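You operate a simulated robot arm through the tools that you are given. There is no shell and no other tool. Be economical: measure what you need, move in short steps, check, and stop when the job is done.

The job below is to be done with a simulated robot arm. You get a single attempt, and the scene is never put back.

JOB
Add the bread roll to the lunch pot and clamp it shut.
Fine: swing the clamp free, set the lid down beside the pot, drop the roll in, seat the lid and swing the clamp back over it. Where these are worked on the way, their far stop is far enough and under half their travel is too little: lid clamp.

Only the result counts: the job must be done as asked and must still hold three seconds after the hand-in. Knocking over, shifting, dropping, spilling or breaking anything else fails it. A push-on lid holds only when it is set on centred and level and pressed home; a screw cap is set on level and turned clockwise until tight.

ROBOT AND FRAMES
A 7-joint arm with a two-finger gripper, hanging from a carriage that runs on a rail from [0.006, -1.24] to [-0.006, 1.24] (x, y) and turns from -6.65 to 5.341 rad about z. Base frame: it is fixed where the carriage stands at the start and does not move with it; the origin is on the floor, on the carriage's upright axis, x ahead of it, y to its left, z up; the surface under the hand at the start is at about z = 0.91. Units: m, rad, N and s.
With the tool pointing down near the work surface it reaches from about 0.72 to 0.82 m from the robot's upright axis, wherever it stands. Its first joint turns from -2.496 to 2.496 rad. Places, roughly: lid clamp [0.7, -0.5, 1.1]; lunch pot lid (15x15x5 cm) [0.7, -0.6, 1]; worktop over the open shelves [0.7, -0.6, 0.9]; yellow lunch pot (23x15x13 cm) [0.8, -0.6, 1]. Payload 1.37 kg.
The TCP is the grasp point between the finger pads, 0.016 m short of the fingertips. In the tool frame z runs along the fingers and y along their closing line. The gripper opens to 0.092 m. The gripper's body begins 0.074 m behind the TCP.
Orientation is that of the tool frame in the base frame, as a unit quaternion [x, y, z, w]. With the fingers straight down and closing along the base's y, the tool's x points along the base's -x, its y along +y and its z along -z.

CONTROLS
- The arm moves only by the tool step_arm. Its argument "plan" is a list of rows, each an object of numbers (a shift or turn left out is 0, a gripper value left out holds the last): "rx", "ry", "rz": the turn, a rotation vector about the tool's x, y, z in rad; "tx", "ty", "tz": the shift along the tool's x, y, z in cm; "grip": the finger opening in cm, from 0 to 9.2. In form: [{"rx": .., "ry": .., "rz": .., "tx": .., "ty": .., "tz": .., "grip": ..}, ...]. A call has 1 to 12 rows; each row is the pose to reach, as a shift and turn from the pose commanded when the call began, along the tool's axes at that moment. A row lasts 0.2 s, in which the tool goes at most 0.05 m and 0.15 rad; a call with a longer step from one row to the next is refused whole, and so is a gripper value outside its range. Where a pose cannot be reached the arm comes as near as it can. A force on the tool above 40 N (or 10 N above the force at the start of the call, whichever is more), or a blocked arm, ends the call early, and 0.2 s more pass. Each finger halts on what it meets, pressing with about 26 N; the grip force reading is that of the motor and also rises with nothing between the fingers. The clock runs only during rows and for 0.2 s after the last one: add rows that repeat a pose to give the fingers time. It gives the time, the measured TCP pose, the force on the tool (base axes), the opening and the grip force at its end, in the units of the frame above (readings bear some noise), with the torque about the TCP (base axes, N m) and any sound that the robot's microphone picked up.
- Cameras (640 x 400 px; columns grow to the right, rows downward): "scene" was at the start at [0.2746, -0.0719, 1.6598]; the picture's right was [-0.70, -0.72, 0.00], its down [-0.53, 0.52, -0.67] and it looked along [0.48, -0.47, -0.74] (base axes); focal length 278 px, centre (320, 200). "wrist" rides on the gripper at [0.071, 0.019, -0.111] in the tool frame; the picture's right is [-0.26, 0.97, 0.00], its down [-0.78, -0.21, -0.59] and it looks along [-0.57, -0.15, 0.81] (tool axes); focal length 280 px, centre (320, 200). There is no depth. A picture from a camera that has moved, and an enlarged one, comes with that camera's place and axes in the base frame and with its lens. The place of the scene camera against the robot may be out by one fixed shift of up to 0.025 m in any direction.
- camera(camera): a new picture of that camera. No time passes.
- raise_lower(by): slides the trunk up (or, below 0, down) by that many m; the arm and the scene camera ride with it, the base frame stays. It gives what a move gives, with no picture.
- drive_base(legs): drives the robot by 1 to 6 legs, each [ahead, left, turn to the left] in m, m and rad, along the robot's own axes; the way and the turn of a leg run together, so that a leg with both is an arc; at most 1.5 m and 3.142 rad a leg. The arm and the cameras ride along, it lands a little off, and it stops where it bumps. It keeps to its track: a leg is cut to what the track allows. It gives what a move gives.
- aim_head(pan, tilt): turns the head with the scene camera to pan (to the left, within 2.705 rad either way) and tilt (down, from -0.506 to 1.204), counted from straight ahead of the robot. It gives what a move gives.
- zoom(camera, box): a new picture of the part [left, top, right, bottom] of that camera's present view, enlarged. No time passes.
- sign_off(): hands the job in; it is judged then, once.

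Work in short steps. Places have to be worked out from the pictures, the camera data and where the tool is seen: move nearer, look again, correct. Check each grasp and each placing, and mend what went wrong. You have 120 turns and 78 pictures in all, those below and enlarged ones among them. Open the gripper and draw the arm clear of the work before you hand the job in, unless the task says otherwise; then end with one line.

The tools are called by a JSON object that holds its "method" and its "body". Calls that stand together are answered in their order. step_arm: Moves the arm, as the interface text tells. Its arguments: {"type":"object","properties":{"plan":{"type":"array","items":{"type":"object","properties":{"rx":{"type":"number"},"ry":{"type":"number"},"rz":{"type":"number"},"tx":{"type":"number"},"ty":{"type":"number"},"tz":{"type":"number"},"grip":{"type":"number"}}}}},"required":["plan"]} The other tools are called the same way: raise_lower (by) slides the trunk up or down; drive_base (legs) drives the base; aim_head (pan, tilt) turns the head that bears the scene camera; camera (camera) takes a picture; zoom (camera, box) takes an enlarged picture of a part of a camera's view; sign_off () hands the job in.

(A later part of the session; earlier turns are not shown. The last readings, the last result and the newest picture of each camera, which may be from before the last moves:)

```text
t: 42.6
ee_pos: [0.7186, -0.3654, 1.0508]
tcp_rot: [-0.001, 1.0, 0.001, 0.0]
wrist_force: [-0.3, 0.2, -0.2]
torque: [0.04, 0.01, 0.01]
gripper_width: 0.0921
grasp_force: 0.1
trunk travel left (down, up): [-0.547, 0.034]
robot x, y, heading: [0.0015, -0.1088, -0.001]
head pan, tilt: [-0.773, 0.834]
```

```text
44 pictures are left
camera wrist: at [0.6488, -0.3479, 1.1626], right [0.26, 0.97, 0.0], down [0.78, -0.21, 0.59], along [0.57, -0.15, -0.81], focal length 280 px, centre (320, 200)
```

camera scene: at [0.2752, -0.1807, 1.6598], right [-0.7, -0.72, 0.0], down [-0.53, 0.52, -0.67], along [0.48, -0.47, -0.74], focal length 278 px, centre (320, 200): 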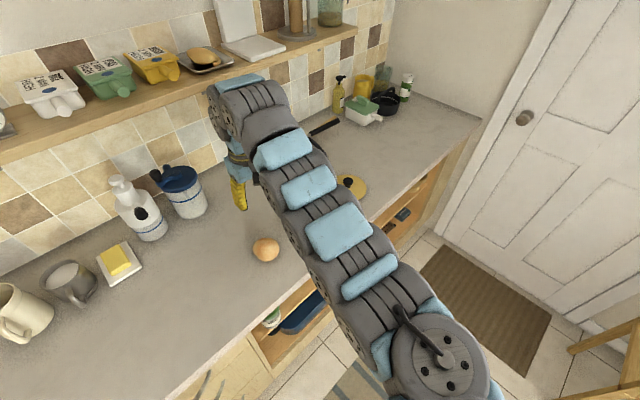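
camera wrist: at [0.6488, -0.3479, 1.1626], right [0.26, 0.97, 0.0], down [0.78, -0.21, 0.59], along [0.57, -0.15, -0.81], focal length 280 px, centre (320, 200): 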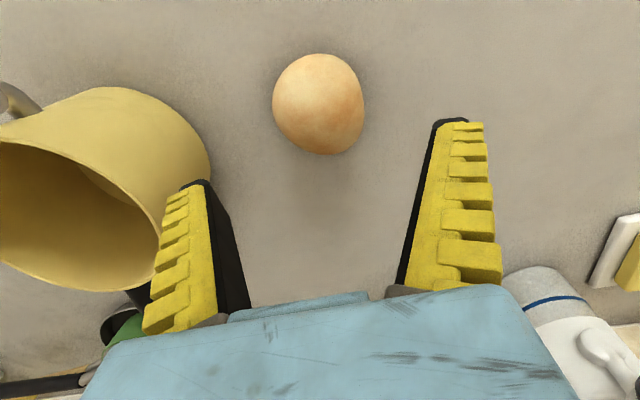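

Roll centre refined to (0.7165, −0.367). Descending around it.

{"method": "step_arm", "body": {"plan": [{"tx": 0.15, "ty": -0.15, "tz": 3}, {"tx": 0.15, "ty": -0.15, "tz": 6}, {"tx": 0.15, "ty": -0.15, "tz": 8}, {"tx": 0.15, "ty": -0.15, "tz": 10}, {"tx": 0.15, "ty": -0.15, "tz": 11.2}, {"tx": 0.15, "ty": -0.15, "tz": 11.2}]}}

{"method": "camera", "body": {"camera": "wrist"}}

```text
t: 44.0
ee_pos: [0.7188, -0.3689, 0.9379]
tcp_rot: [-0.001, 1.0, 0.0, 0.0]
wrist_force: [-0.7, -0.1, 0.0]
torque: [0.0, 0.05, -0.01]
gripper_width: 0.0922
grasp_force: 0.0
trunk travel left (down, up): [-0.547, 0.034]
robot x, y, heading: [0.0025, -0.1048, -0.001]
head pan, tilt: [-0.773, 0.834]
```

```text
43 pictures are left
camera wrist: at [0.6485, -0.3506, 1.0495], right [0.26, 0.97, 0.0], down [0.78, -0.21, 0.59], along [0.57, -0.15, -0.81], focal length 280 px, centre (320, 200)
```

wrist: 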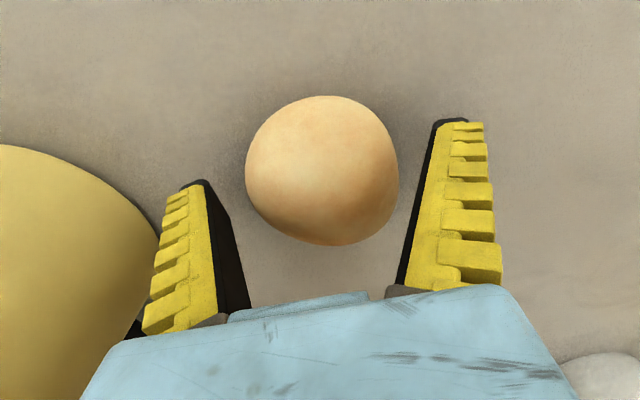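

Roll is between the fingers; shifting 6 mm toward the robot and closing.

{"method": "step_arm", "body": {"plan": [{"tx": 0.6}, {"tx": 0.6, "grip": 7}, {"tx": 0.6, "grip": 6}, {"tx": 0.6, "grip": 5}, {"tx": 0.6, "grip": 5}]}}

{"method": "camera", "body": {"camera": "wrist"}}

```text
t: 45.2
ee_pos: [0.7126, -0.3692, 0.9394]
tcp_rot: [-0.001, 1.0, 0.0, 0.0]
wrist_force: [-3.0, 2.0, 12.8]
torque: [0.29, -0.04, 0.08]
gripper_width: 0.0651
grasp_force: 25.9
trunk travel left (down, up): [-0.547, 0.034]
robot x, y, heading: [0.0013, -0.1139, -0.001]
head pan, tilt: [-0.773, 0.834]
```

```text
42 pictures are left
camera wrist: at [0.6427, -0.351, 1.0502], right [0.26, 0.97, 0.0], down [0.78, -0.21, 0.59], along [0.57, -0.15, -0.81], focal length 280 px, centre (320, 200)
```

wrist: 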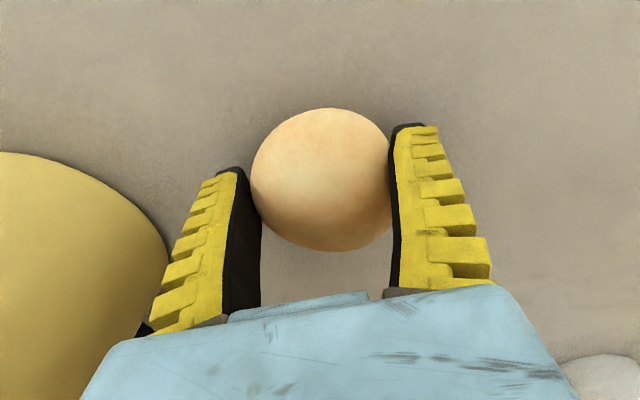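

The roll pushes the fingers up (13 N), so the grip is a bit high. I'll open, go 8 mm lower and close again.

{"method": "step_arm", "body": {"plan": [{"grip": 8}, {"grip": 8, "tx": 0.2}, {"tz": 0.8, "tx": 0.2, "grip": 8}, {"tz": 0.8, "tx": 0.2, "grip": 5.5}, {"tz": 0.8, "tx": 0.2, "grip": 5}, {"tz": 0.8, "tx": 0.2, "grip": 4}, {"tz": 0.8, "tx": 0.2, "grip": 4}]}}

{"method": "camera", "body": {"camera": "wrist"}}

```text
t: 46.9
ee_pos: [0.7091, -0.369, 0.9296]
tcp_rot: [-0.001, 1.0, 0.001, 0.0]
wrist_force: [0.7, 1.2, 0.9]
torque: [0.0, 0.02, 0.01]
gripper_width: 0.0726
grasp_force: 26.1
trunk travel left (down, up): [-0.547, 0.034]
robot x, y, heading: [0.0014, -0.1074, 0.001]
head pan, tilt: [-0.773, 0.834]
```

```text
41 pictures are left
camera wrist: at [0.639, -0.3504, 1.0417], right [0.26, 0.97, 0.0], down [0.78, -0.21, 0.59], along [0.57, -0.15, -0.81], focal length 280 px, centre (320, 200)
```

wrist: 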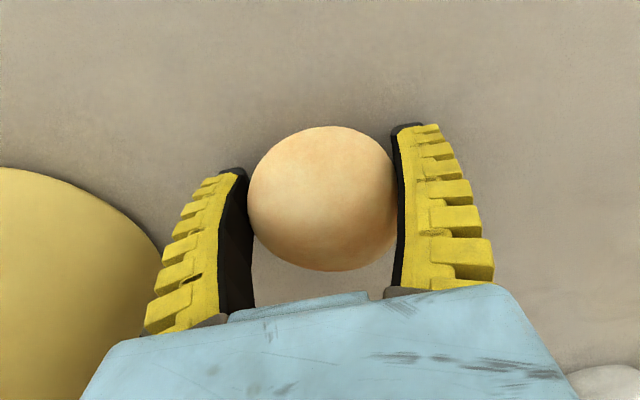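

Good grip at the equator (7.3 cm, no vertical load). Lifting to z ≈ 1.19.

{"method": "step_arm", "body": {"plan": [{"tz": -1}, {"tz": -3}, {"tz": -6}, {"tz": -10}, {"tz": -14}, {"tz": -18}, {"tz": -22}, {"tz": -26}, {"tz": -26}]}}

{"method": "drive_base", "body": {"legs": [[0, -0.18, 0]]}}

{"method": "camera", "body": {"camera": "wrist"}}

```text
t: 48.9
ee_pos: [0.712, -0.3673, 1.1902]
tcp_rot: [-0.001, 1.0, 0.001, 0.0]
wrist_force: [-0.1, -0.6, -0.2]
torque: [-0.02, -0.03, 0.02]
gripper_width: 0.0722
grasp_force: 26.5
trunk travel left (down, up): [-0.547, 0.034]
robot x, y, heading: [0.0028, -0.1097, -0.001]
head pan, tilt: [-0.773, 0.834]
```

```text
t: 50.4
ee_pos: [0.7122, -0.5501, 1.1892]
tcp_rot: [0.001, 1.0, 0.0, 0.0]
wrist_force: [-0.3, -1.1, -0.6]
torque: [0.0, 0.01, 0.0]
gripper_width: 0.0721
grasp_force: 26.4
trunk travel left (down, up): [-0.547, 0.034]
robot x, y, heading: [0.0048, -0.29, -0.002]
head pan, tilt: [-0.773, 0.834]
```

```text
40 pictures are left
camera wrist: at [0.6422, -0.532, 1.3006], right [0.26, 0.96, 0.0], down [0.78, -0.21, 0.59], along [0.57, -0.16, -0.81], focal length 280 px, centre (320, 200)
```

wrist: 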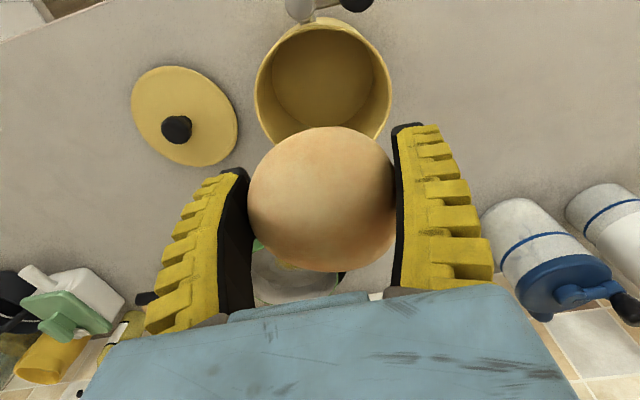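

The pot rim centre is about (0.724, −0.552). I'll yaw the tool 90° so the wrist camera keeps clear of the upright clamp handle, centring over the pot.

{"method": "step_arm", "body": {"plan": [{"rz": -0.14, "tx": -0.3}, {"rz": -0.28, "tx": -0.6}, {"rz": -0.42, "tx": -0.9}, {"rz": -0.56, "tx": -1.2, "ty": -0.2}, {"rz": -0.7, "tx": -1.2, "ty": -0.2}, {"rz": -0.84, "tx": -1.2, "ty": -0.2}, {"rz": -0.98, "tx": -1.2, "ty": -0.2}, {"rz": -1.12, "tx": -1.2, "ty": -0.2}, {"rz": -1.26, "tx": -1.2, "ty": -0.2}, {"rz": -1.4, "tx": -1.2, "ty": -0.2}, {"rz": -1.5, "tx": -1.2, "ty": -0.2}, {"rz": -1.5, "tx": -1.2, "ty": -0.2}]}}

{"method": "camera", "body": {"camera": "wrist"}}

{"method": "zoom", "body": {"camera": "scene", "box": [200, 130, 340, 300]}}

```text
t: 53.0
ee_pos: [0.7249, -0.5529, 1.1889]
tcp_rot: [-0.681, 0.732, -0.001, 0.0]
wrist_force: [0.0, -0.2, -0.3]
torque: [0.0, -0.01, 0.05]
gripper_width: 0.0719
grasp_force: 25.8
trunk travel left (down, up): [-0.547, 0.034]
robot x, y, heading: [-0.0008, -0.2947, -0.003]
head pan, tilt: [-0.773, 0.834]
```

```text
39 pictures are left
camera wrist: at [0.7008, -0.6235, 1.3007], right [-0.94, 0.33, 0.0], down [0.27, 0.76, 0.59], along [0.19, 0.56, -0.81], focal length 280 px, centre (320, 200)
```

wrist: 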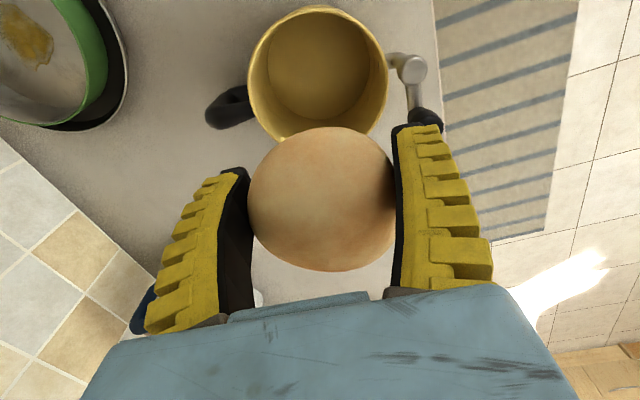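

```text
2.35 times, centred on (270, 215) of scene
camera zoom: at [0.2759, -0.3623, 1.6598], right [-0.7, -0.71, 0.0], down [-0.53, 0.52, -0.67], along [0.48, -0.47, -0.74], focal length 654 px, centre (438, 165)
```

zoom: 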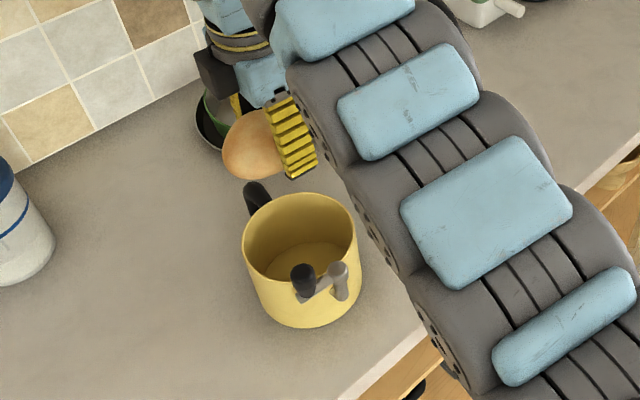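

Rim centre ≈ (0.722, −0.552), so I'm centred within 3 mm. Descending to just above the rim, then checking.

{"method": "step_arm", "body": {"plan": [{"ty": 0.25, "tz": 3}, {"ty": 0.25, "tz": 6}, {"ty": 0.25, "tz": 9}, {"ty": 0.25, "tz": 12}, {"ty": 0.25, "tz": 14}, {"ty": 0.25, "tz": 14}]}}

{"method": "camera", "body": {"camera": "wrist"}}

{"method": "zoom", "body": {"camera": "scene", "box": [200, 130, 340, 300]}}

```text
t: 54.4
ee_pos: [0.7219, -0.5511, 1.0475]
tcp_rot: [-0.682, 0.732, 0.0, 0.0]
wrist_force: [0.3, -0.3, 1.3]
torque: [0.02, -0.02, 0.01]
gripper_width: 0.0708
grasp_force: 26.2
trunk travel left (down, up): [-0.547, 0.034]
robot x, y, heading: [0.0, -0.2904, -0.003]
head pan, tilt: [-0.773, 0.834]
```

```text
37 pictures are left
camera wrist: at [0.6981, -0.6229, 1.1583], right [-0.94, 0.33, 0.0], down [0.27, 0.76, 0.59], along [0.2, 0.56, -0.81], focal length 280 px, centre (320, 200)
```

wrist: 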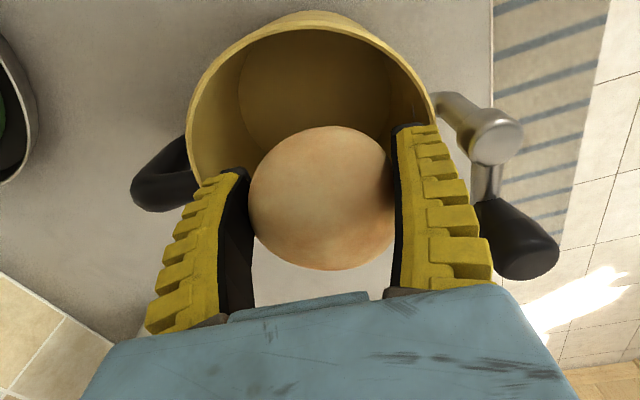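

```text
2.35 times, centred on (270, 215) of scene
camera zoom: at [0.2758, -0.3623, 1.6598], right [-0.7, -0.71, 0.0], down [-0.53, 0.52, -0.67], along [0.48, -0.47, -0.74], focal length 654 px, centre (438, 165)
```

zoom: 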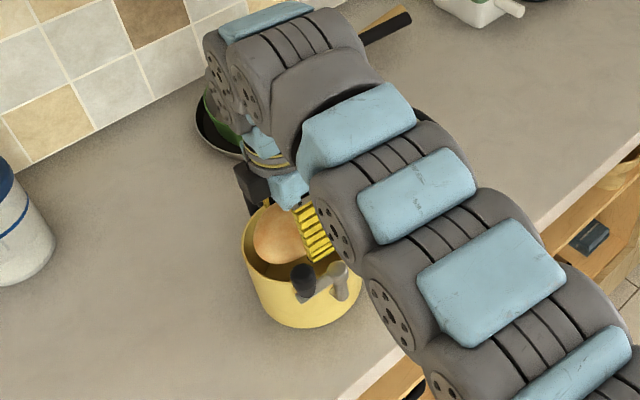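

The roll is over the opening and inside the rim. Descending further into the pot, slowly.

{"method": "step_arm", "body": {"plan": [{"tz": 1}, {"tz": 2}, {"tz": 3}, {"tz": 4}, {"tz": 5}, {"tz": 6}, {"tz": 6}]}}

{"method": "camera", "body": {"camera": "wrist"}}

```text
t: 56.0
ee_pos: [0.7242, -0.553, 0.9893]
tcp_rot: [-0.682, 0.732, 0.0, 0.001]
wrist_force: [2.9, 0.5, 2.3]
torque: [0.03, 0.14, 0.06]
gripper_width: 0.0702
grasp_force: 25.5
trunk travel left (down, up): [-0.547, 0.034]
robot x, y, heading: [0.0014, -0.2859, -0.004]
head pan, tilt: [-0.773, 0.834]
```

```text
35 pictures are left
camera wrist: at [0.6994, -0.6231, 1.101], right [-0.94, 0.33, 0.0], down [0.27, 0.76, 0.59], along [0.2, 0.56, -0.81], focal length 280 px, centre (320, 200)
```

wrist: 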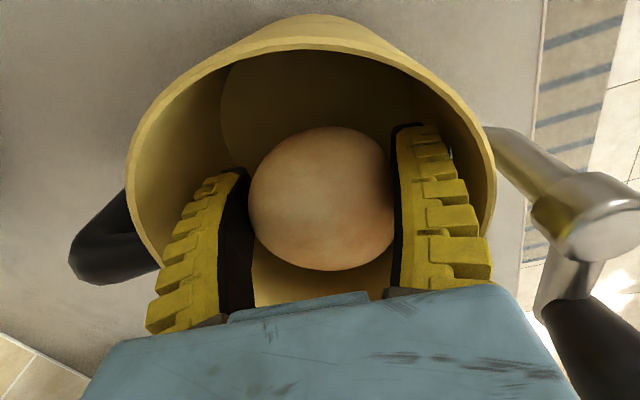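

The roll is inside the pot with a slight wall touch on the −x finger. Shifting 4 mm to +x and lowering another 1.5 cm before release.

{"method": "step_arm", "body": {"plan": [{"ty": -0.4}, {"ty": -0.4, "tz": 0.8}, {"ty": -0.4, "tz": 1.6}, {"ty": -0.4, "tz": 1.6}]}}

```text
t: 57.0
ee_pos: [0.7246, -0.5534, 0.9732]
tcp_rot: [-0.681, 0.732, 0.0, 0.001]
wrist_force: [0.2, 0.2, 0.0]
torque: [-0.01, 0.0, -0.01]
gripper_width: 0.0706
grasp_force: 25.8
trunk travel left (down, up): [-0.547, 0.034]
robot x, y, heading: [0.0003, -0.2883, -0.0]
head pan, tilt: [-0.773, 0.834]
```

No contact force now. Opening slightly to drop the roll, then rising straight up.

{"method": "step_arm", "body": {"plan": [{"grip": 7.6}, {"grip": 8.0}, {"grip": 8.2}, {"grip": 8.2}, {"grip": 8.2, "tz": -3}, {"grip": 8.2, "tz": -7}, {"grip": 8.2, "tz": -12}, {"grip": 8.2, "tz": -17}, {"grip": 7, "tz": -21}, {"grip": 6, "tz": -21}]}}

{"method": "camera", "body": {"camera": "wrist"}}

```text
t: 59.2
ee_pos: [0.7274, -0.5507, 1.1858]
tcp_rot: [-0.681, 0.732, 0.0, 0.0]
wrist_force: [-0.5, 0.3, -0.1]
torque: [-0.01, -0.01, -0.01]
gripper_width: 0.0621
grasp_force: 1.2
trunk travel left (down, up): [-0.547, 0.034]
robot x, y, heading: [-0.0004, -0.2882, -0.006]
head pan, tilt: [-0.773, 0.834]
```

```text
34 pictures are left
camera wrist: at [0.7037, -0.62, 1.2976], right [-0.94, 0.33, 0.0], down [0.27, 0.76, 0.59], along [0.2, 0.56, -0.81], focal length 280 px, centre (320, 200)
```

wrist: 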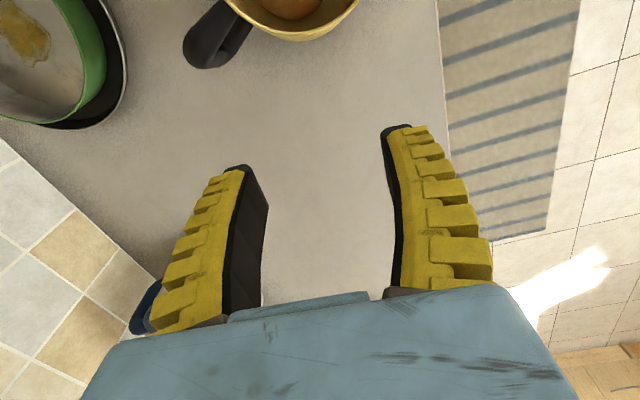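

The pot seems to have shifted toward −y. I'll look with the scene camera.

{"method": "camera", "body": {"camera": "scene"}}

```text
33 pictures are left
camera scene: at [0.2759, -0.3623, 1.6598], right [-0.7, -0.71, 0.0], down [-0.53, 0.52, -0.67], along [0.48, -0.47, -0.74], focal length 278 px, centre (320, 200)
```

scene: 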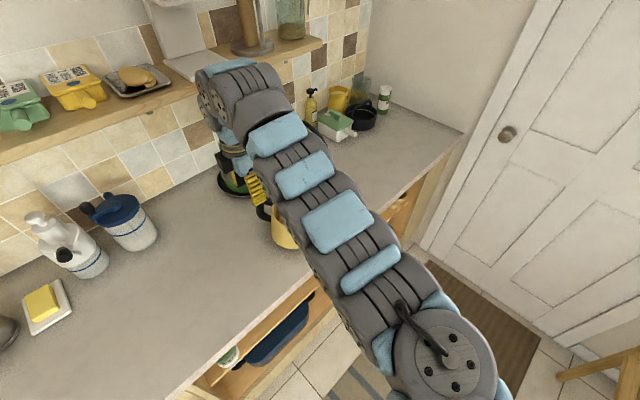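

The pot got dragged roughly 10 cm toward −y, toward the lid. I'll rise, yaw back and look at both.

{"method": "step_arm", "body": {"plan": [{"rz": 0.14, "tz": -1}, {"rz": 0.28, "tz": -2}, {"rz": 0.42, "tz": -3}, {"rz": 0.56, "tz": -4}, {"rz": 0.7, "tz": -5}, {"rz": 0.84, "tz": -5}, {"rz": 0.98, "tz": -5}, {"rz": 1.12, "tz": -5}, {"rz": 1.26, "tz": -5}, {"rz": 1.4, "tz": -5}, {"rz": 1.5, "tz": -5}]}}

{"method": "camera", "body": {"camera": "wrist"}}

```text
t: 61.6
ee_pos: [0.7264, -0.5533, 1.2337]
tcp_rot: [0.002, 1.0, 0.0, -0.001]
wrist_force: [-1.1, -0.3, 0.4]
torque: [0.01, -0.03, 0.0]
gripper_width: 0.0625
grasp_force: 1.4
trunk travel left (down, up): [-0.547, 0.034]
robot x, y, heading: [0.0035, -0.2885, -0.005]
head pan, tilt: [-0.773, 0.834]
```

```text
32 pictures are left
camera wrist: at [0.6557, -0.5343, 1.3447], right [0.27, 0.96, 0.0], down [0.78, -0.21, 0.59], along [0.57, -0.16, -0.81], focal length 280 px, centre (320, 200)
```

wrist: 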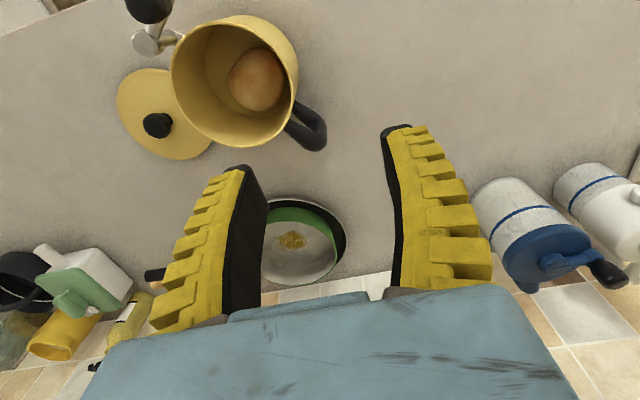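

{"method": "zoom", "body": {"camera": "wrist", "box": [90, 0, 350, 180]}}

```text
2.22 times, centred on (220, 90) of wrist
camera zoom: at [0.6557, -0.5343, 1.3447], right [0.27, 0.96, 0.0], down [0.78, -0.21, 0.59], along [0.57, -0.16, -0.81], focal length 623 px, centre (542, 444)
```

zoom: 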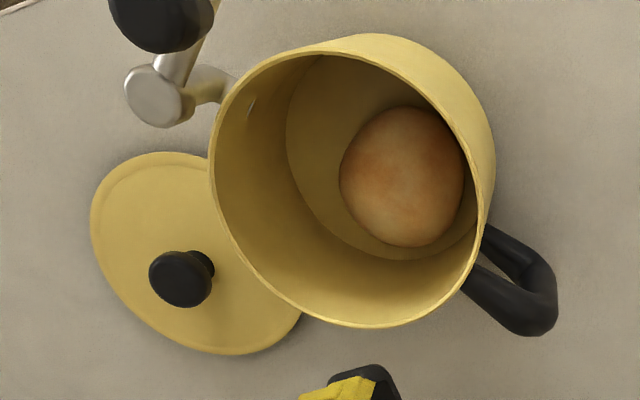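

The roll is in the pot, the pot is upright and the lid still flat, though nudged: lid knob near (0.738, −0.801), pot centre near (0.713, −0.645). I'll drive so the arm approaches the lid straight on, away from the clamp.

{"method": "drive_base", "body": {"legs": [[0, -0.51, 0.35]]}}

{"method": "camera", "body": {"camera": "wrist"}}

```text
t: 64.5
ee_pos: [0.7747, -0.7764, 1.2334]
tcp_rot: [-0.176, 0.984, 0.0, 0.0]
wrist_force: [0.0, -0.4, -0.1]
torque: [0.03, -0.02, 0.0]
gripper_width: 0.0624
grasp_force: 2.0
trunk travel left (down, up): [-0.547, 0.034]
robot x, y, heading: [0.0067, -0.7809, 0.351]
head pan, tilt: [-0.773, 0.834]
```

```text
30 pictures are left
camera wrist: at [0.7023, -0.7836, 1.3447], right [-0.09, 1.0, 0.0], down [0.8, 0.07, 0.59], along [0.59, 0.05, -0.81], focal length 280 px, centre (320, 200)
```

wrist: 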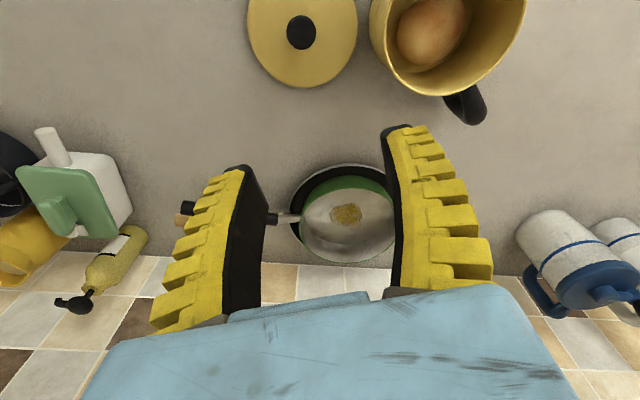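

Lid knob confirmed at about (0.741, −0.803). Moving over it and partway down.

{"method": "step_arm", "body": {"plan": [{"tx": 2, "ty": -0.6, "tz": 2}, {"tx": 4.1, "ty": -1.3, "tz": 5}, {"tx": 4.1, "ty": -1.3, "tz": 9}, {"tx": 4.1, "ty": -1.3, "tz": 13}, {"tx": 4.1, "ty": -1.3, "tz": 17}, {"tx": 4.1, "ty": -1.3, "tz": 20}, {"tx": 4.1, "ty": -1.3, "tz": 20}]}}

{"method": "camera", "body": {"camera": "wrist"}}

```text
t: 66.1
ee_pos: [0.7452, -0.8057, 1.0319]
tcp_rot: [-0.176, 0.984, 0.0, 0.0]
wrist_force: [0.4, 0.3, 0.3]
torque: [-0.01, 0.04, 0.0]
gripper_width: 0.0627
grasp_force: 2.4
trunk travel left (down, up): [-0.547, 0.034]
robot x, y, heading: [0.0038, -0.7833, 0.352]
head pan, tilt: [-0.773, 0.834]
```

```text
29 pictures are left
camera wrist: at [0.6719, -0.8121, 1.1439], right [-0.09, 1.0, 0.0], down [0.8, 0.07, 0.59], along [0.59, 0.05, -0.81], focal length 280 px, centre (320, 200)
```

wrist: 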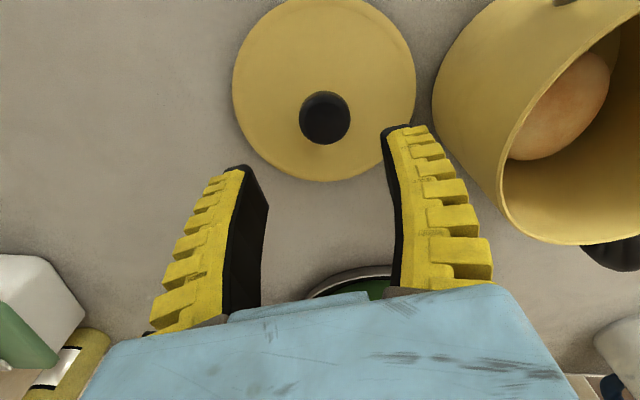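

Good alignment; small correction, descend to z 0.943 and grip the knob.

{"method": "step_arm", "body": {"plan": [{"tx": 0.3, "ty": 0.35, "tz": 3}, {"tx": 0.3, "ty": 0.35, "tz": 6}, {"tx": 0.3, "ty": 0.35, "tz": 8}, {"tx": 0.3, "ty": 0.35, "tz": 8.8}, {"tx": 0.3, "ty": 0.35, "tz": 8.8, "grip": 3}, {"tx": 0.3, "ty": 0.35, "tz": 8.8, "grip": 0}, {"tx": 0.3, "ty": 0.35, "tz": 8.8, "grip": 0}, {"tx": 0.3, "ty": 0.35, "tz": 8.8, "grip": 0}]}}

{"method": "camera", "body": {"camera": "wrist"}}

```text
t: 67.9
ee_pos: [0.7372, -0.8009, 0.945]
tcp_rot: [-0.175, 0.985, 0.0, 0.001]
wrist_force: [-1.0, -0.6, -0.8]
torque: [0.03, 0.01, 0.01]
gripper_width: 0.0267
grasp_force: 26.0
trunk travel left (down, up): [-0.547, 0.034]
robot x, y, heading: [0.0019, -0.7851, 0.352]
head pan, tilt: [-0.773, 0.834]
```

```text
28 pictures are left
camera wrist: at [0.6651, -0.8079, 1.0564], right [-0.09, 1.0, 0.0], down [0.8, 0.07, 0.59], along [0.59, 0.05, -0.81], focal length 280 px, centre (320, 200)
```

wrist: 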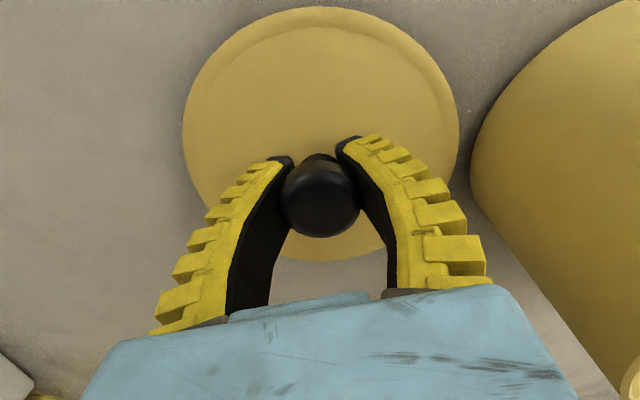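

Knob gripped. Lifting straight up to z ≈ 1.2 and locating the pot again.

{"method": "step_arm", "body": {"plan": [{"tz": -1}, {"tz": -4}, {"tz": -8}, {"tz": -12}, {"tz": -16}, {"tz": -20}, {"tz": -24}, {"tz": -25.5}, {"tz": -25.5}]}}

{"method": "camera", "body": {"camera": "wrist"}}

{"method": "aim_head", "body": {"pan": -0.15, "tilt": 0.834}}

{"method": "camera", "body": {"camera": "scene"}}

```text
t: 69.9
ee_pos: [0.7397, -0.799, 1.1981]
tcp_rot: [-0.177, 0.984, 0.0, 0.0]
wrist_force: [-0.1, 0.2, -0.3]
torque: [0.0, 0.0, 0.01]
gripper_width: 0.0269
grasp_force: 26.1
trunk travel left (down, up): [-0.547, 0.034]
robot x, y, heading: [0.0093, -0.7805, 0.351]
head pan, tilt: [-0.773, 0.834]
```

```text
27 pictures are left
camera wrist: at [0.667, -0.8062, 1.3089], right [-0.09, 1.0, 0.0], down [0.8, 0.07, 0.59], along [0.59, 0.05, -0.81], focal length 280 px, centre (320, 200)
```

wrist: 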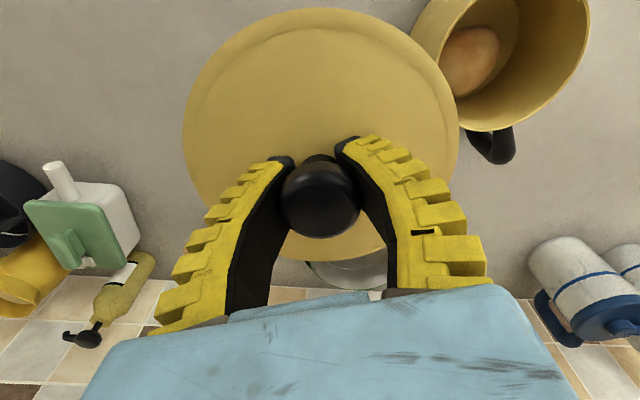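

```text
t: 70.9
ee_pos: [0.7409, -0.7987, 1.1982]
tcp_rot: [-0.176, 0.984, -0.001, 0.0]
wrist_force: [-0.9, -0.2, -1.3]
torque: [-0.03, 0.0, 0.0]
gripper_width: 0.0271
grasp_force: 25.8
trunk travel left (down, up): [-0.547, 0.034]
robot x, y, heading: [0.0049, -0.7822, 0.354]
head pan, tilt: [-0.15, 0.834]
```

```text
26 pictures are left
camera scene: at [0.286, -0.7063, 1.6598], right [0.2, -0.98, 0.0], down [-0.73, -0.15, -0.67], along [0.66, 0.13, -0.74], focal length 278 px, centre (320, 200)
```

scene: 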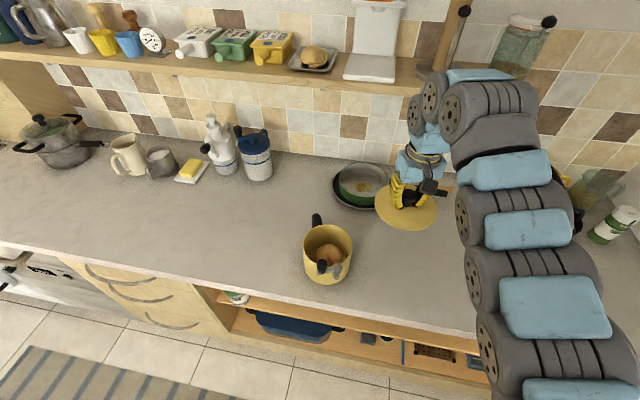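

The scene camera now sees everything clearly. Zooming on the pot and the held lid for exact positions.

{"method": "zoom", "body": {"camera": "scene", "box": [280, 160, 460, 300]}}

```text
2.86 times, centred on (370, 230) of scene
camera zoom: at [0.286, -0.7063, 1.6598], right [0.2, -0.98, 0.0], down [-0.73, -0.15, -0.67], along [0.66, 0.13, -0.74], focal length 794 px, centre (177, 114)
```

zoom: 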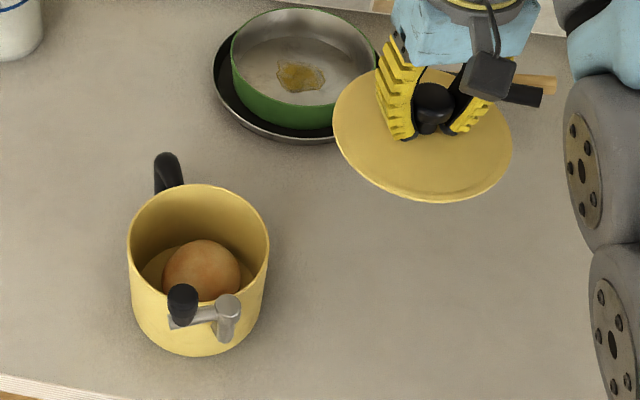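

Estimates put the pot centre around (0.707, −0.638) ±1 cm. I'll drive a bit further −y for reach, then swing the lid over the pot at a height clear of the clamp handle.

{"method": "drive_base", "body": {"legs": [[-0.028, -0.075, 0]]}}

```text
t: 72.0
ee_pos: [0.7393, -0.8775, 1.1983]
tcp_rot: [-0.176, 0.984, 0.0, 0.001]
wrist_force: [0.3, -0.1, 0.0]
torque: [-0.02, -0.04, 0.01]
gripper_width: 0.027
grasp_force: 25.9
trunk travel left (down, up): [-0.547, 0.034]
robot x, y, heading: [0.0046, -0.8639, 0.355]
head pan, tilt: [-0.15, 0.834]
```

Now moving the lid over the pot.

{"method": "step_arm", "body": {"plan": [{"tx": -0.8, "ty": 3.4}, {"tx": -1.5, "ty": 6.8}, {"tx": -2.3, "ty": 10.2}, {"tx": -3.1, "ty": 13.6}, {"tx": -3.9, "ty": 17}, {"tx": -4.6, "ty": 20.4}, {"tx": -5.3, "ty": 23.6}, {"tx": -5.3, "ty": 23.6, "tz": 2}, {"tx": -5.3, "ty": 23.6, "tz": 4}, {"tx": -5.3, "ty": 23.6, "tz": 4}]}}

{"method": "camera", "body": {"camera": "wrist"}}

{"method": "zoom", "body": {"camera": "scene", "box": [200, 140, 420, 290]}}

```text
t: 74.2
ee_pos: [0.7082, -0.6381, 1.1599]
tcp_rot: [-0.176, 0.984, 0.0, 0.0]
wrist_force: [-0.8, 0.4, -0.5]
torque: [-0.04, 0.01, -0.02]
gripper_width: 0.0272
grasp_force: 25.4
trunk travel left (down, up): [-0.547, 0.034]
robot x, y, heading: [0.0086, -0.8612, 0.351]
head pan, tilt: [-0.15, 0.834]
```

```text
24 pictures are left
camera wrist: at [0.6361, -0.6453, 1.2693], right [-0.09, 1.0, 0.0], down [0.8, 0.07, 0.59], along [0.59, 0.05, -0.81], focal length 280 px, centre (320, 200)
```

wrist: 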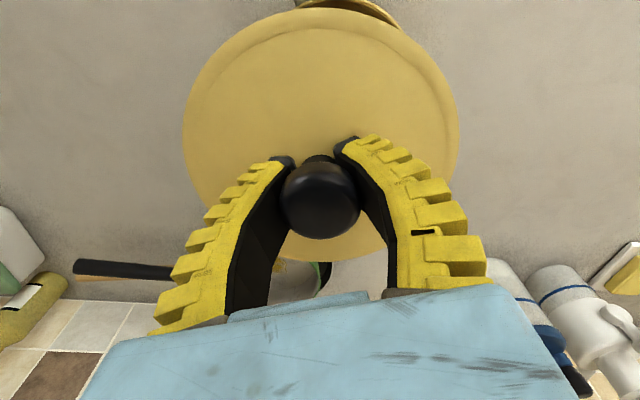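

```text
2.67 times, centred on (310, 215) of scene
camera zoom: at [0.2863, -0.786, 1.6598], right [0.2, -0.98, 0.0], down [-0.73, -0.15, -0.67], along [0.66, 0.13, -0.74], focal length 741 px, centre (347, 160)
```

zoom: 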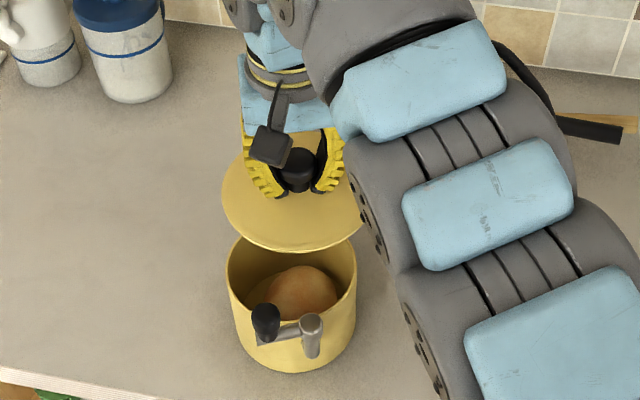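

Calibrating the scene view with the held lid, the pot centre is about (0.701, −0.626), and the wrist view agrees. Correcting 1.4 cm and lowering to just above clamp-handle height.

{"method": "step_arm", "body": {"plan": [{"tx": 0.2, "ty": 1.4}, {"tx": 0.2, "ty": 1.4, "tz": 2}, {"tx": 0.2, "ty": 1.4, "tz": 4}, {"tx": 0.2, "ty": 1.4, "tz": 5}, {"tx": 0.2, "ty": 1.4, "tz": 5}]}}

{"method": "camera", "body": {"camera": "wrist"}}

{"method": "zoom", "body": {"camera": "scene", "box": [240, 170, 380, 290]}}

```text
t: 75.4
ee_pos: [0.7031, -0.6256, 1.1067]
tcp_rot: [-0.176, 0.984, 0.001, -0.001]
wrist_force: [0.6, -0.3, -0.6]
torque: [0.0, 0.0, -0.01]
gripper_width: 0.0275
grasp_force: 25.7
trunk travel left (down, up): [-0.547, 0.034]
robot x, y, heading: [0.0082, -0.8647, 0.353]
head pan, tilt: [-0.15, 0.834]
```

```text
22 pictures are left
camera wrist: at [0.63, -0.6323, 1.2184], right [-0.09, 1.0, 0.0], down [0.81, 0.07, 0.59], along [0.59, 0.05, -0.81], focal length 280 px, centre (320, 200)
```

wrist: 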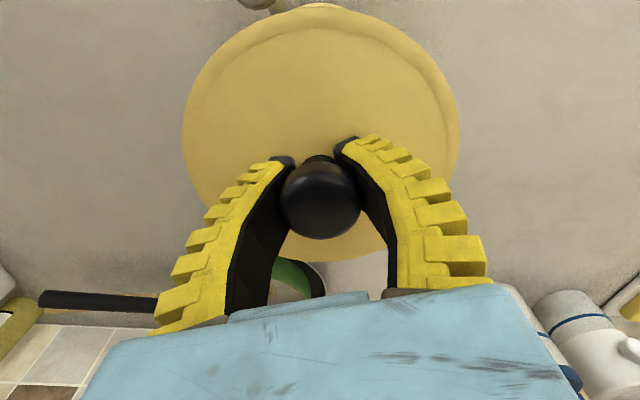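

```text
3.33 times, centred on (310, 230) of scene
camera zoom: at [0.2863, -0.786, 1.6598], right [0.2, -0.98, 0.0], down [-0.73, -0.15, -0.67], along [0.66, 0.13, -0.74], focal length 926 px, centre (353, 100)
```

zoom: 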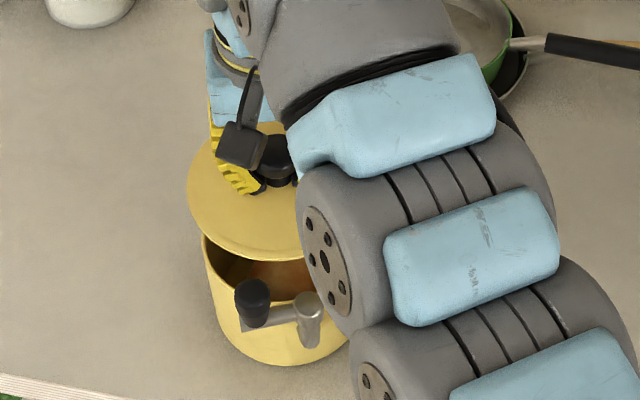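

Alignment looks right to within a few mm (pot centre ≈ (0.703, −0.629)). Lowering slowly with force watching.

{"method": "step_arm", "body": {"plan": [{"ty": -0.25, "tz": 1}, {"ty": -0.25, "tz": 2}, {"ty": -0.25, "tz": 3}, {"ty": -0.25, "tz": 4}, {"ty": -0.25, "tz": 4.6}, {"ty": -0.25, "tz": 5.0}]}}

{"method": "camera", "body": {"camera": "wrist"}}

{"method": "zoom", "body": {"camera": "scene", "box": [240, 170, 380, 290]}}

```text
t: 76.8
ee_pos: [0.7076, -0.6267, 1.059]
tcp_rot: [-0.176, 0.984, 0.0, 0.0]
wrist_force: [0.0, 0.6, -1.2]
torque: [-0.02, 0.0, -0.01]
gripper_width: 0.0272
grasp_force: 25.6
out of reach, approached as far as the arm can: row 1, 2, 3, 4, 6
trunk travel left (down, up): [-0.547, 0.034]
robot x, y, heading: [0.0044, -0.8641, 0.349]
head pan, tilt: [-0.15, 0.834]
```

```text
20 pictures are left
camera wrist: at [0.6343, -0.6339, 1.1699], right [-0.09, 1.0, 0.0], down [0.8, 0.07, 0.59], along [0.59, 0.05, -0.81], focal length 280 px, centre (320, 200)
```

wrist: 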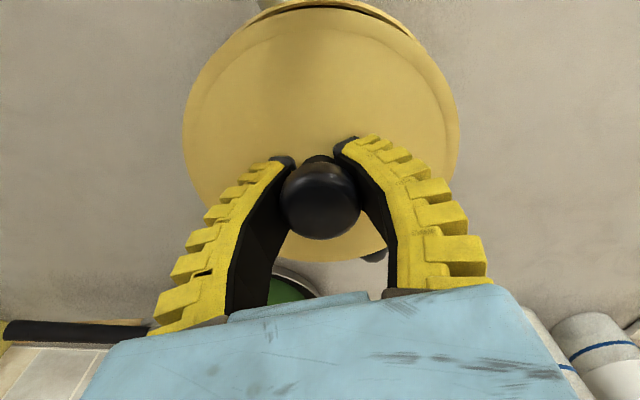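

```text
3.33 times, centred on (310, 230) of scene
camera zoom: at [0.2863, -0.786, 1.6599], right [0.2, -0.98, 0.0], down [-0.73, -0.15, -0.67], along [0.66, 0.13, -0.74], focal length 926 px, centre (353, 100)
```

zoom: 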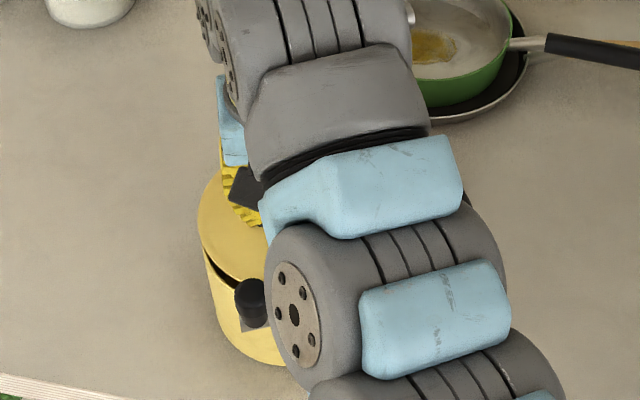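

I'm at the arm's inner reach limit, with the elbow folding low near the clamp. I'll raise, move the base further along −y to get more radius, and come back.

{"method": "step_arm", "body": {"plan": [{"tz": -2}, {"tz": -4}, {"tz": -6}, {"tz": -8}, {"tz": -8}]}}

{"method": "drive_base", "body": {"legs": [[-0.038, -0.103, 0]]}}

```text
t: 78.0
ee_pos: [0.7045, -0.6256, 1.1376]
tcp_rot: [-0.176, 0.984, 0.0, 0.0]
wrist_force: [0.2, 0.8, 0.0]
torque: [-0.01, 0.03, 0.02]
gripper_width: 0.0274
grasp_force: 26.1
trunk travel left (down, up): [-0.547, 0.034]
robot x, y, heading: [0.002, -0.8583, 0.35]
head pan, tilt: [-0.15, 0.834]
```

```text
t: 79.2
ee_pos: [0.7042, -0.7332, 1.1379]
tcp_rot: [-0.177, 0.984, 0.0, 0.0]
wrist_force: [-1.4, -0.1, -1.0]
torque: [0.03, 0.02, -0.02]
gripper_width: 0.0276
grasp_force: 26.2
trunk travel left (down, up): [-0.547, 0.034]
robot x, y, heading: [0.0041, -0.967, 0.351]
head pan, tilt: [-0.15, 0.834]
```

Moving the lid back over the pot from the new base position.

{"method": "step_arm", "body": {"plan": [{"tx": -1, "ty": 3}, {"tx": -2, "ty": 6}, {"tx": -3, "ty": 9}, {"tx": -3.45, "ty": 9.95}, {"tx": -3.45, "ty": 9.95, "tz": 2}, {"tx": -3.45, "ty": 9.95, "tz": 3.5}, {"tx": -3.45, "ty": 9.95, "tz": 3.5}]}}

{"method": "aim_head", "body": {"pan": 0.05, "tilt": 0.834}}

{"method": "camera", "body": {"camera": "wrist"}}

{"method": "zoom", "body": {"camera": "scene", "box": [220, 120, 420, 290]}}

```text
t: 80.8
ee_pos: [0.7007, -0.6269, 1.102]
tcp_rot: [-0.177, 0.984, 0.0, 0.0]
wrist_force: [0.0, 0.5, -0.8]
torque: [-0.02, -0.01, -0.02]
gripper_width: 0.0274
grasp_force: 26.2
trunk travel left (down, up): [-0.547, 0.034]
robot x, y, heading: [0.0077, -0.9707, 0.36]
head pan, tilt: [-0.15, 0.834]
```

```text
t: 81.5
ee_pos: [0.6994, -0.6276, 1.1028]
tcp_rot: [-0.177, 0.984, 0.0, 0.0]
wrist_force: [0.2, 0.0, 0.1]
torque: [-0.01, 0.0, 0.0]
gripper_width: 0.0275
grasp_force: 25.8
trunk travel left (down, up): [-0.547, 0.034]
robot x, y, heading: [0.0043, -0.9686, 0.35]
head pan, tilt: [0.051, 0.834]
```

```text
18 pictures are left
camera wrist: at [0.6284, -0.6342, 1.2137], right [-0.09, 1.0, 0.0], down [0.8, 0.07, 0.59], along [0.59, 0.05, -0.81], focal length 280 px, centre (320, 200)
```

wrist: 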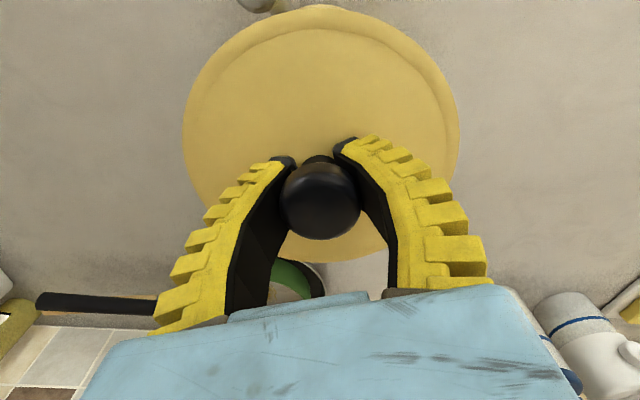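

```text
2.35 times, centred on (320, 205) of scene
camera zoom: at [0.2819, -0.8781, 1.6598], right [0.39, -0.92, 0.0], down [-0.68, -0.29, -0.67], along [0.62, 0.26, -0.74], focal length 654 px, centre (320, 188)
```

zoom: 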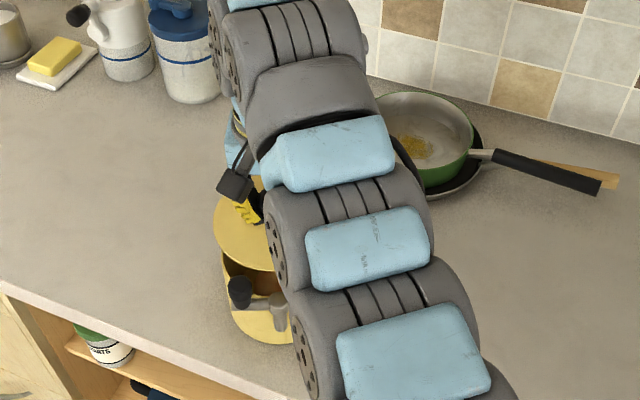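

Geometry from the earlier low view gives the pot centre at about (0.7035, −0.628). Correcting 3 mm and lowering slowly.

{"method": "step_arm", "body": {"plan": [{"tx": -0.28, "ty": -0.2, "tz": 1}, {"tx": -0.28, "ty": -0.2, "tz": 2}, {"tx": -0.28, "ty": -0.2, "tz": 3}, {"tx": -0.28, "ty": -0.2, "tz": 4}, {"tx": -0.28, "ty": -0.2, "tz": 4.6}, {"tx": -0.28, "ty": -0.2, "tz": 4.6}]}}

{"method": "camera", "body": {"camera": "wrist"}}

```text
t: 82.9
ee_pos: [0.7051, -0.6273, 1.0555]
tcp_rot: [-0.177, 0.984, -0.001, 0.0]
wrist_force: [0.0, -0.5, -0.9]
torque: [0.01, -0.01, 0.01]
gripper_width: 0.0275
grasp_force: 26.6
trunk travel left (down, up): [-0.547, 0.034]
robot x, y, heading: [0.005, -0.9674, 0.356]
head pan, tilt: [0.051, 0.834]
```

```text
16 pictures are left
camera wrist: at [0.6329, -0.6348, 1.1667], right [-0.09, 1.0, 0.0], down [0.8, 0.07, 0.59], along [0.59, 0.05, -0.81], focal length 280 px, centre (320, 200)
```

wrist: 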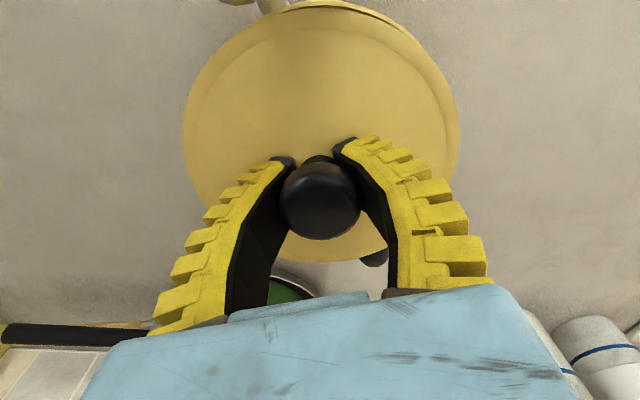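

I'll zoom to judge the residual offset between lid and rim.

{"method": "zoom", "body": {"camera": "wrist", "box": [170, 0, 480, 194]}}

```text
2.06 times, centred on (325, 97) of wrist
camera zoom: at [0.6329, -0.6348, 1.1667], right [-0.09, 1.0, 0.0], down [0.8, 0.07, 0.59], along [0.59, 0.05, -0.81], focal length 578 px, centre (310, 412)
```

zoom: 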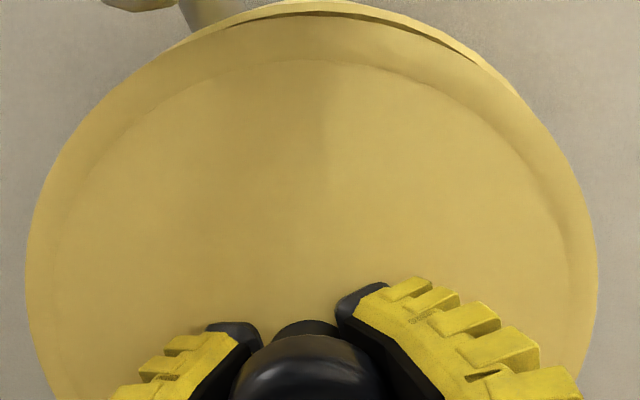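

The rim peeks out about 3 mm on the −x side only. Shifting the lid 3 mm toward −x and lowering onto the rim.

{"method": "step_arm", "body": {"plan": [{"tx": 0.26, "ty": 0.17}, {"tx": 0.26, "ty": 0.17}, {"tx": 0.26, "ty": 0.17, "tz": 0.4}, {"tx": 0.26, "ty": 0.17, "tz": 0.7}, {"tx": 0.26, "ty": 0.17, "tz": 1.0}]}}

{"method": "zoom", "body": {"camera": "wrist", "box": [170, 0, 480, 194]}}

```text
t: 84.1
ee_pos: [0.7037, -0.6261, 1.048]
tcp_rot: [-0.177, 0.984, 0.0, 0.001]
wrist_force: [-2.5, -1.8, 10.8]
torque: [-0.15, -0.51, -0.05]
gripper_width: 0.028
grasp_force: 25.7
trunk travel left (down, up): [-0.547, 0.034]
robot x, y, heading: [0.006, -0.9649, 0.355]
head pan, tilt: [0.051, 0.834]
```

```text
2.06 times, centred on (325, 97) of wrist
camera zoom: at [0.6313, -0.6342, 1.1591], right [-0.09, 1.0, 0.0], down [0.8, 0.07, 0.59], along [0.59, 0.05, -0.81], focal length 578 px, centre (310, 412)
```

zoom: 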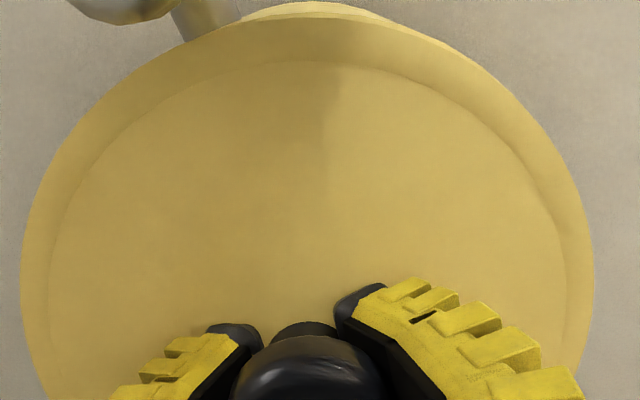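

Contact at TCP z 1.048, near the original seated height of 1.046. Pressing a bit more to bring it home.

{"method": "step_arm", "body": {"plan": [{"tz": 0.2}, {"tz": 0.4}, {"tz": 0.6}, {"tz": 0.6}]}}

{"method": "zoom", "body": {"camera": "wrist", "box": [170, 0, 480, 194]}}

```text
t: 84.9
ee_pos: [0.7049, -0.625, 1.046]
tcp_rot: [-0.179, 0.984, 0.0, 0.002]
wrist_force: [-8.9, -5.0, 29.5]
torque: [-0.05, -0.76, -0.14]
gripper_width: 0.0279
grasp_force: 26.1
trunk travel left (down, up): [-0.547, 0.034]
robot x, y, heading: [0.0031, -0.9687, 0.354]
head pan, tilt: [0.051, 0.834]
stopped in row 3: the force on the tool passed its limit at 43 N (the readings are from after the stop); the commanded pose is now the measured one
```

```text
2.06 times, centred on (325, 97) of wrist
camera zoom: at [0.632, -0.6331, 1.156], right [-0.09, 1.0, 0.0], down [0.8, 0.07, 0.59], along [0.59, 0.06, -0.8], focal length 578 px, centre (310, 412)
```

zoom: 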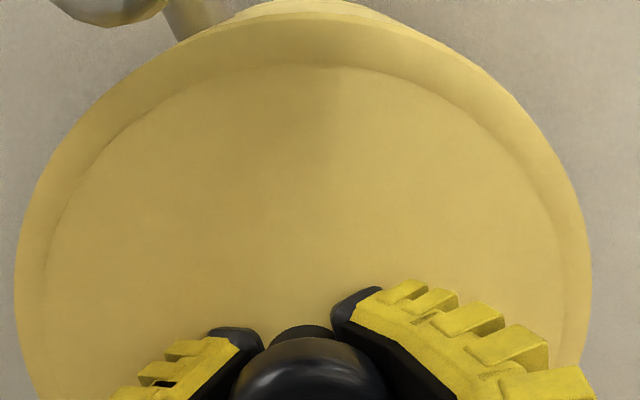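

The reaction (−x force and torque) suggests the lid's +x side is catching on the rim. I'll lift slightly, shift about 4.5 mm toward −x and 3 mm toward −y, and lower again.

{"method": "step_arm", "body": {"plan": [{"tz": -0.5}, {"tz": -1.0}, {"tz": -1.0, "tx": 0.52, "ty": -0.12}, {"tz": -1.0, "tx": 0.52, "ty": -0.12}]}}

{"method": "zoom", "body": {"camera": "wrist", "box": [170, 0, 480, 194]}}

```text
t: 85.9
ee_pos: [0.6969, -0.6289, 1.0534]
tcp_rot: [-0.177, 0.984, 0.0, 0.001]
wrist_force: [-0.7, 0.1, -1.0]
torque: [0.01, 0.02, 0.04]
gripper_width: 0.0278
grasp_force: 26.1
trunk travel left (down, up): [-0.547, 0.034]
robot x, y, heading: [0.0065, -0.9691, 0.351]
head pan, tilt: [0.051, 0.834]
```

```text
2.06 times, centred on (325, 97) of wrist
camera zoom: at [0.6251, -0.6366, 1.1642], right [-0.09, 1.0, 0.0], down [0.8, 0.08, 0.59], along [0.59, 0.05, -0.81], focal length 578 px, centre (310, 412)
```

zoom: 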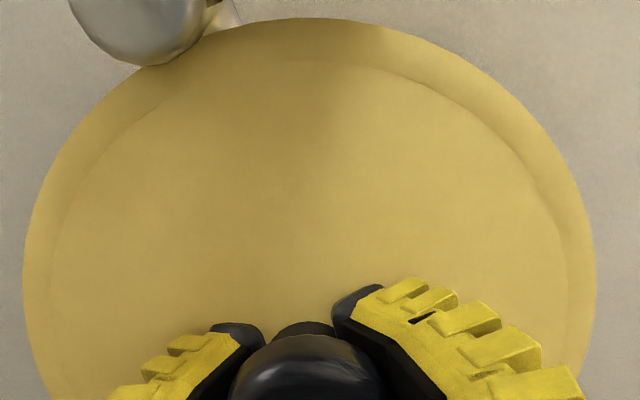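

Now the rim is fully hidden and the post sits right at the lid's edge, as expected for a centred lid. Lowering again.

{"method": "step_arm", "body": {"plan": [{"tx": -0.15, "tz": 0.3}, {"tx": -0.15, "tz": 0.6}, {"tx": -0.15, "tz": 0.8}, {"tx": -0.15, "tz": 1.0}]}}

{"method": "zoom", "body": {"camera": "wrist", "box": [170, 0, 480, 194]}}

```text
t: 86.9
ee_pos: [0.6989, -0.6285, 1.0414]
tcp_rot: [-0.179, 0.984, 0.001, 0.001]
wrist_force: [-1.8, -1.3, 6.5]
torque: [-0.15, 0.54, 0.03]
gripper_width: 0.028
grasp_force: 25.6
trunk travel left (down, up): [-0.547, 0.034]
robot x, y, heading: [0.0008, -0.9697, 0.355]
head pan, tilt: [0.051, 0.834]
```

```text
2.06 times, centred on (325, 97) of wrist
camera zoom: at [0.6271, -0.6359, 1.1536], right [-0.09, 1.0, 0.0], down [0.8, 0.08, 0.59], along [0.59, 0.06, -0.81], focal length 578 px, centre (310, 412)
```

zoom: 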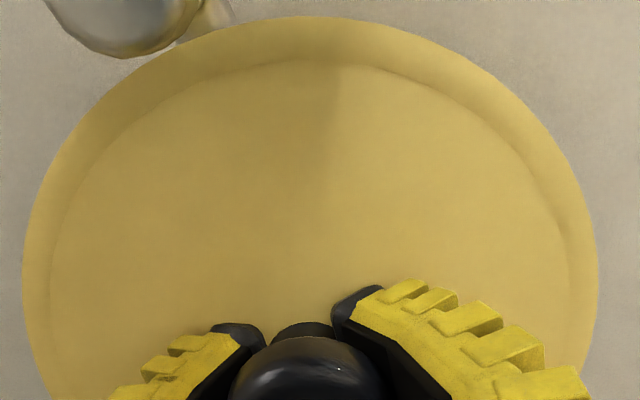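

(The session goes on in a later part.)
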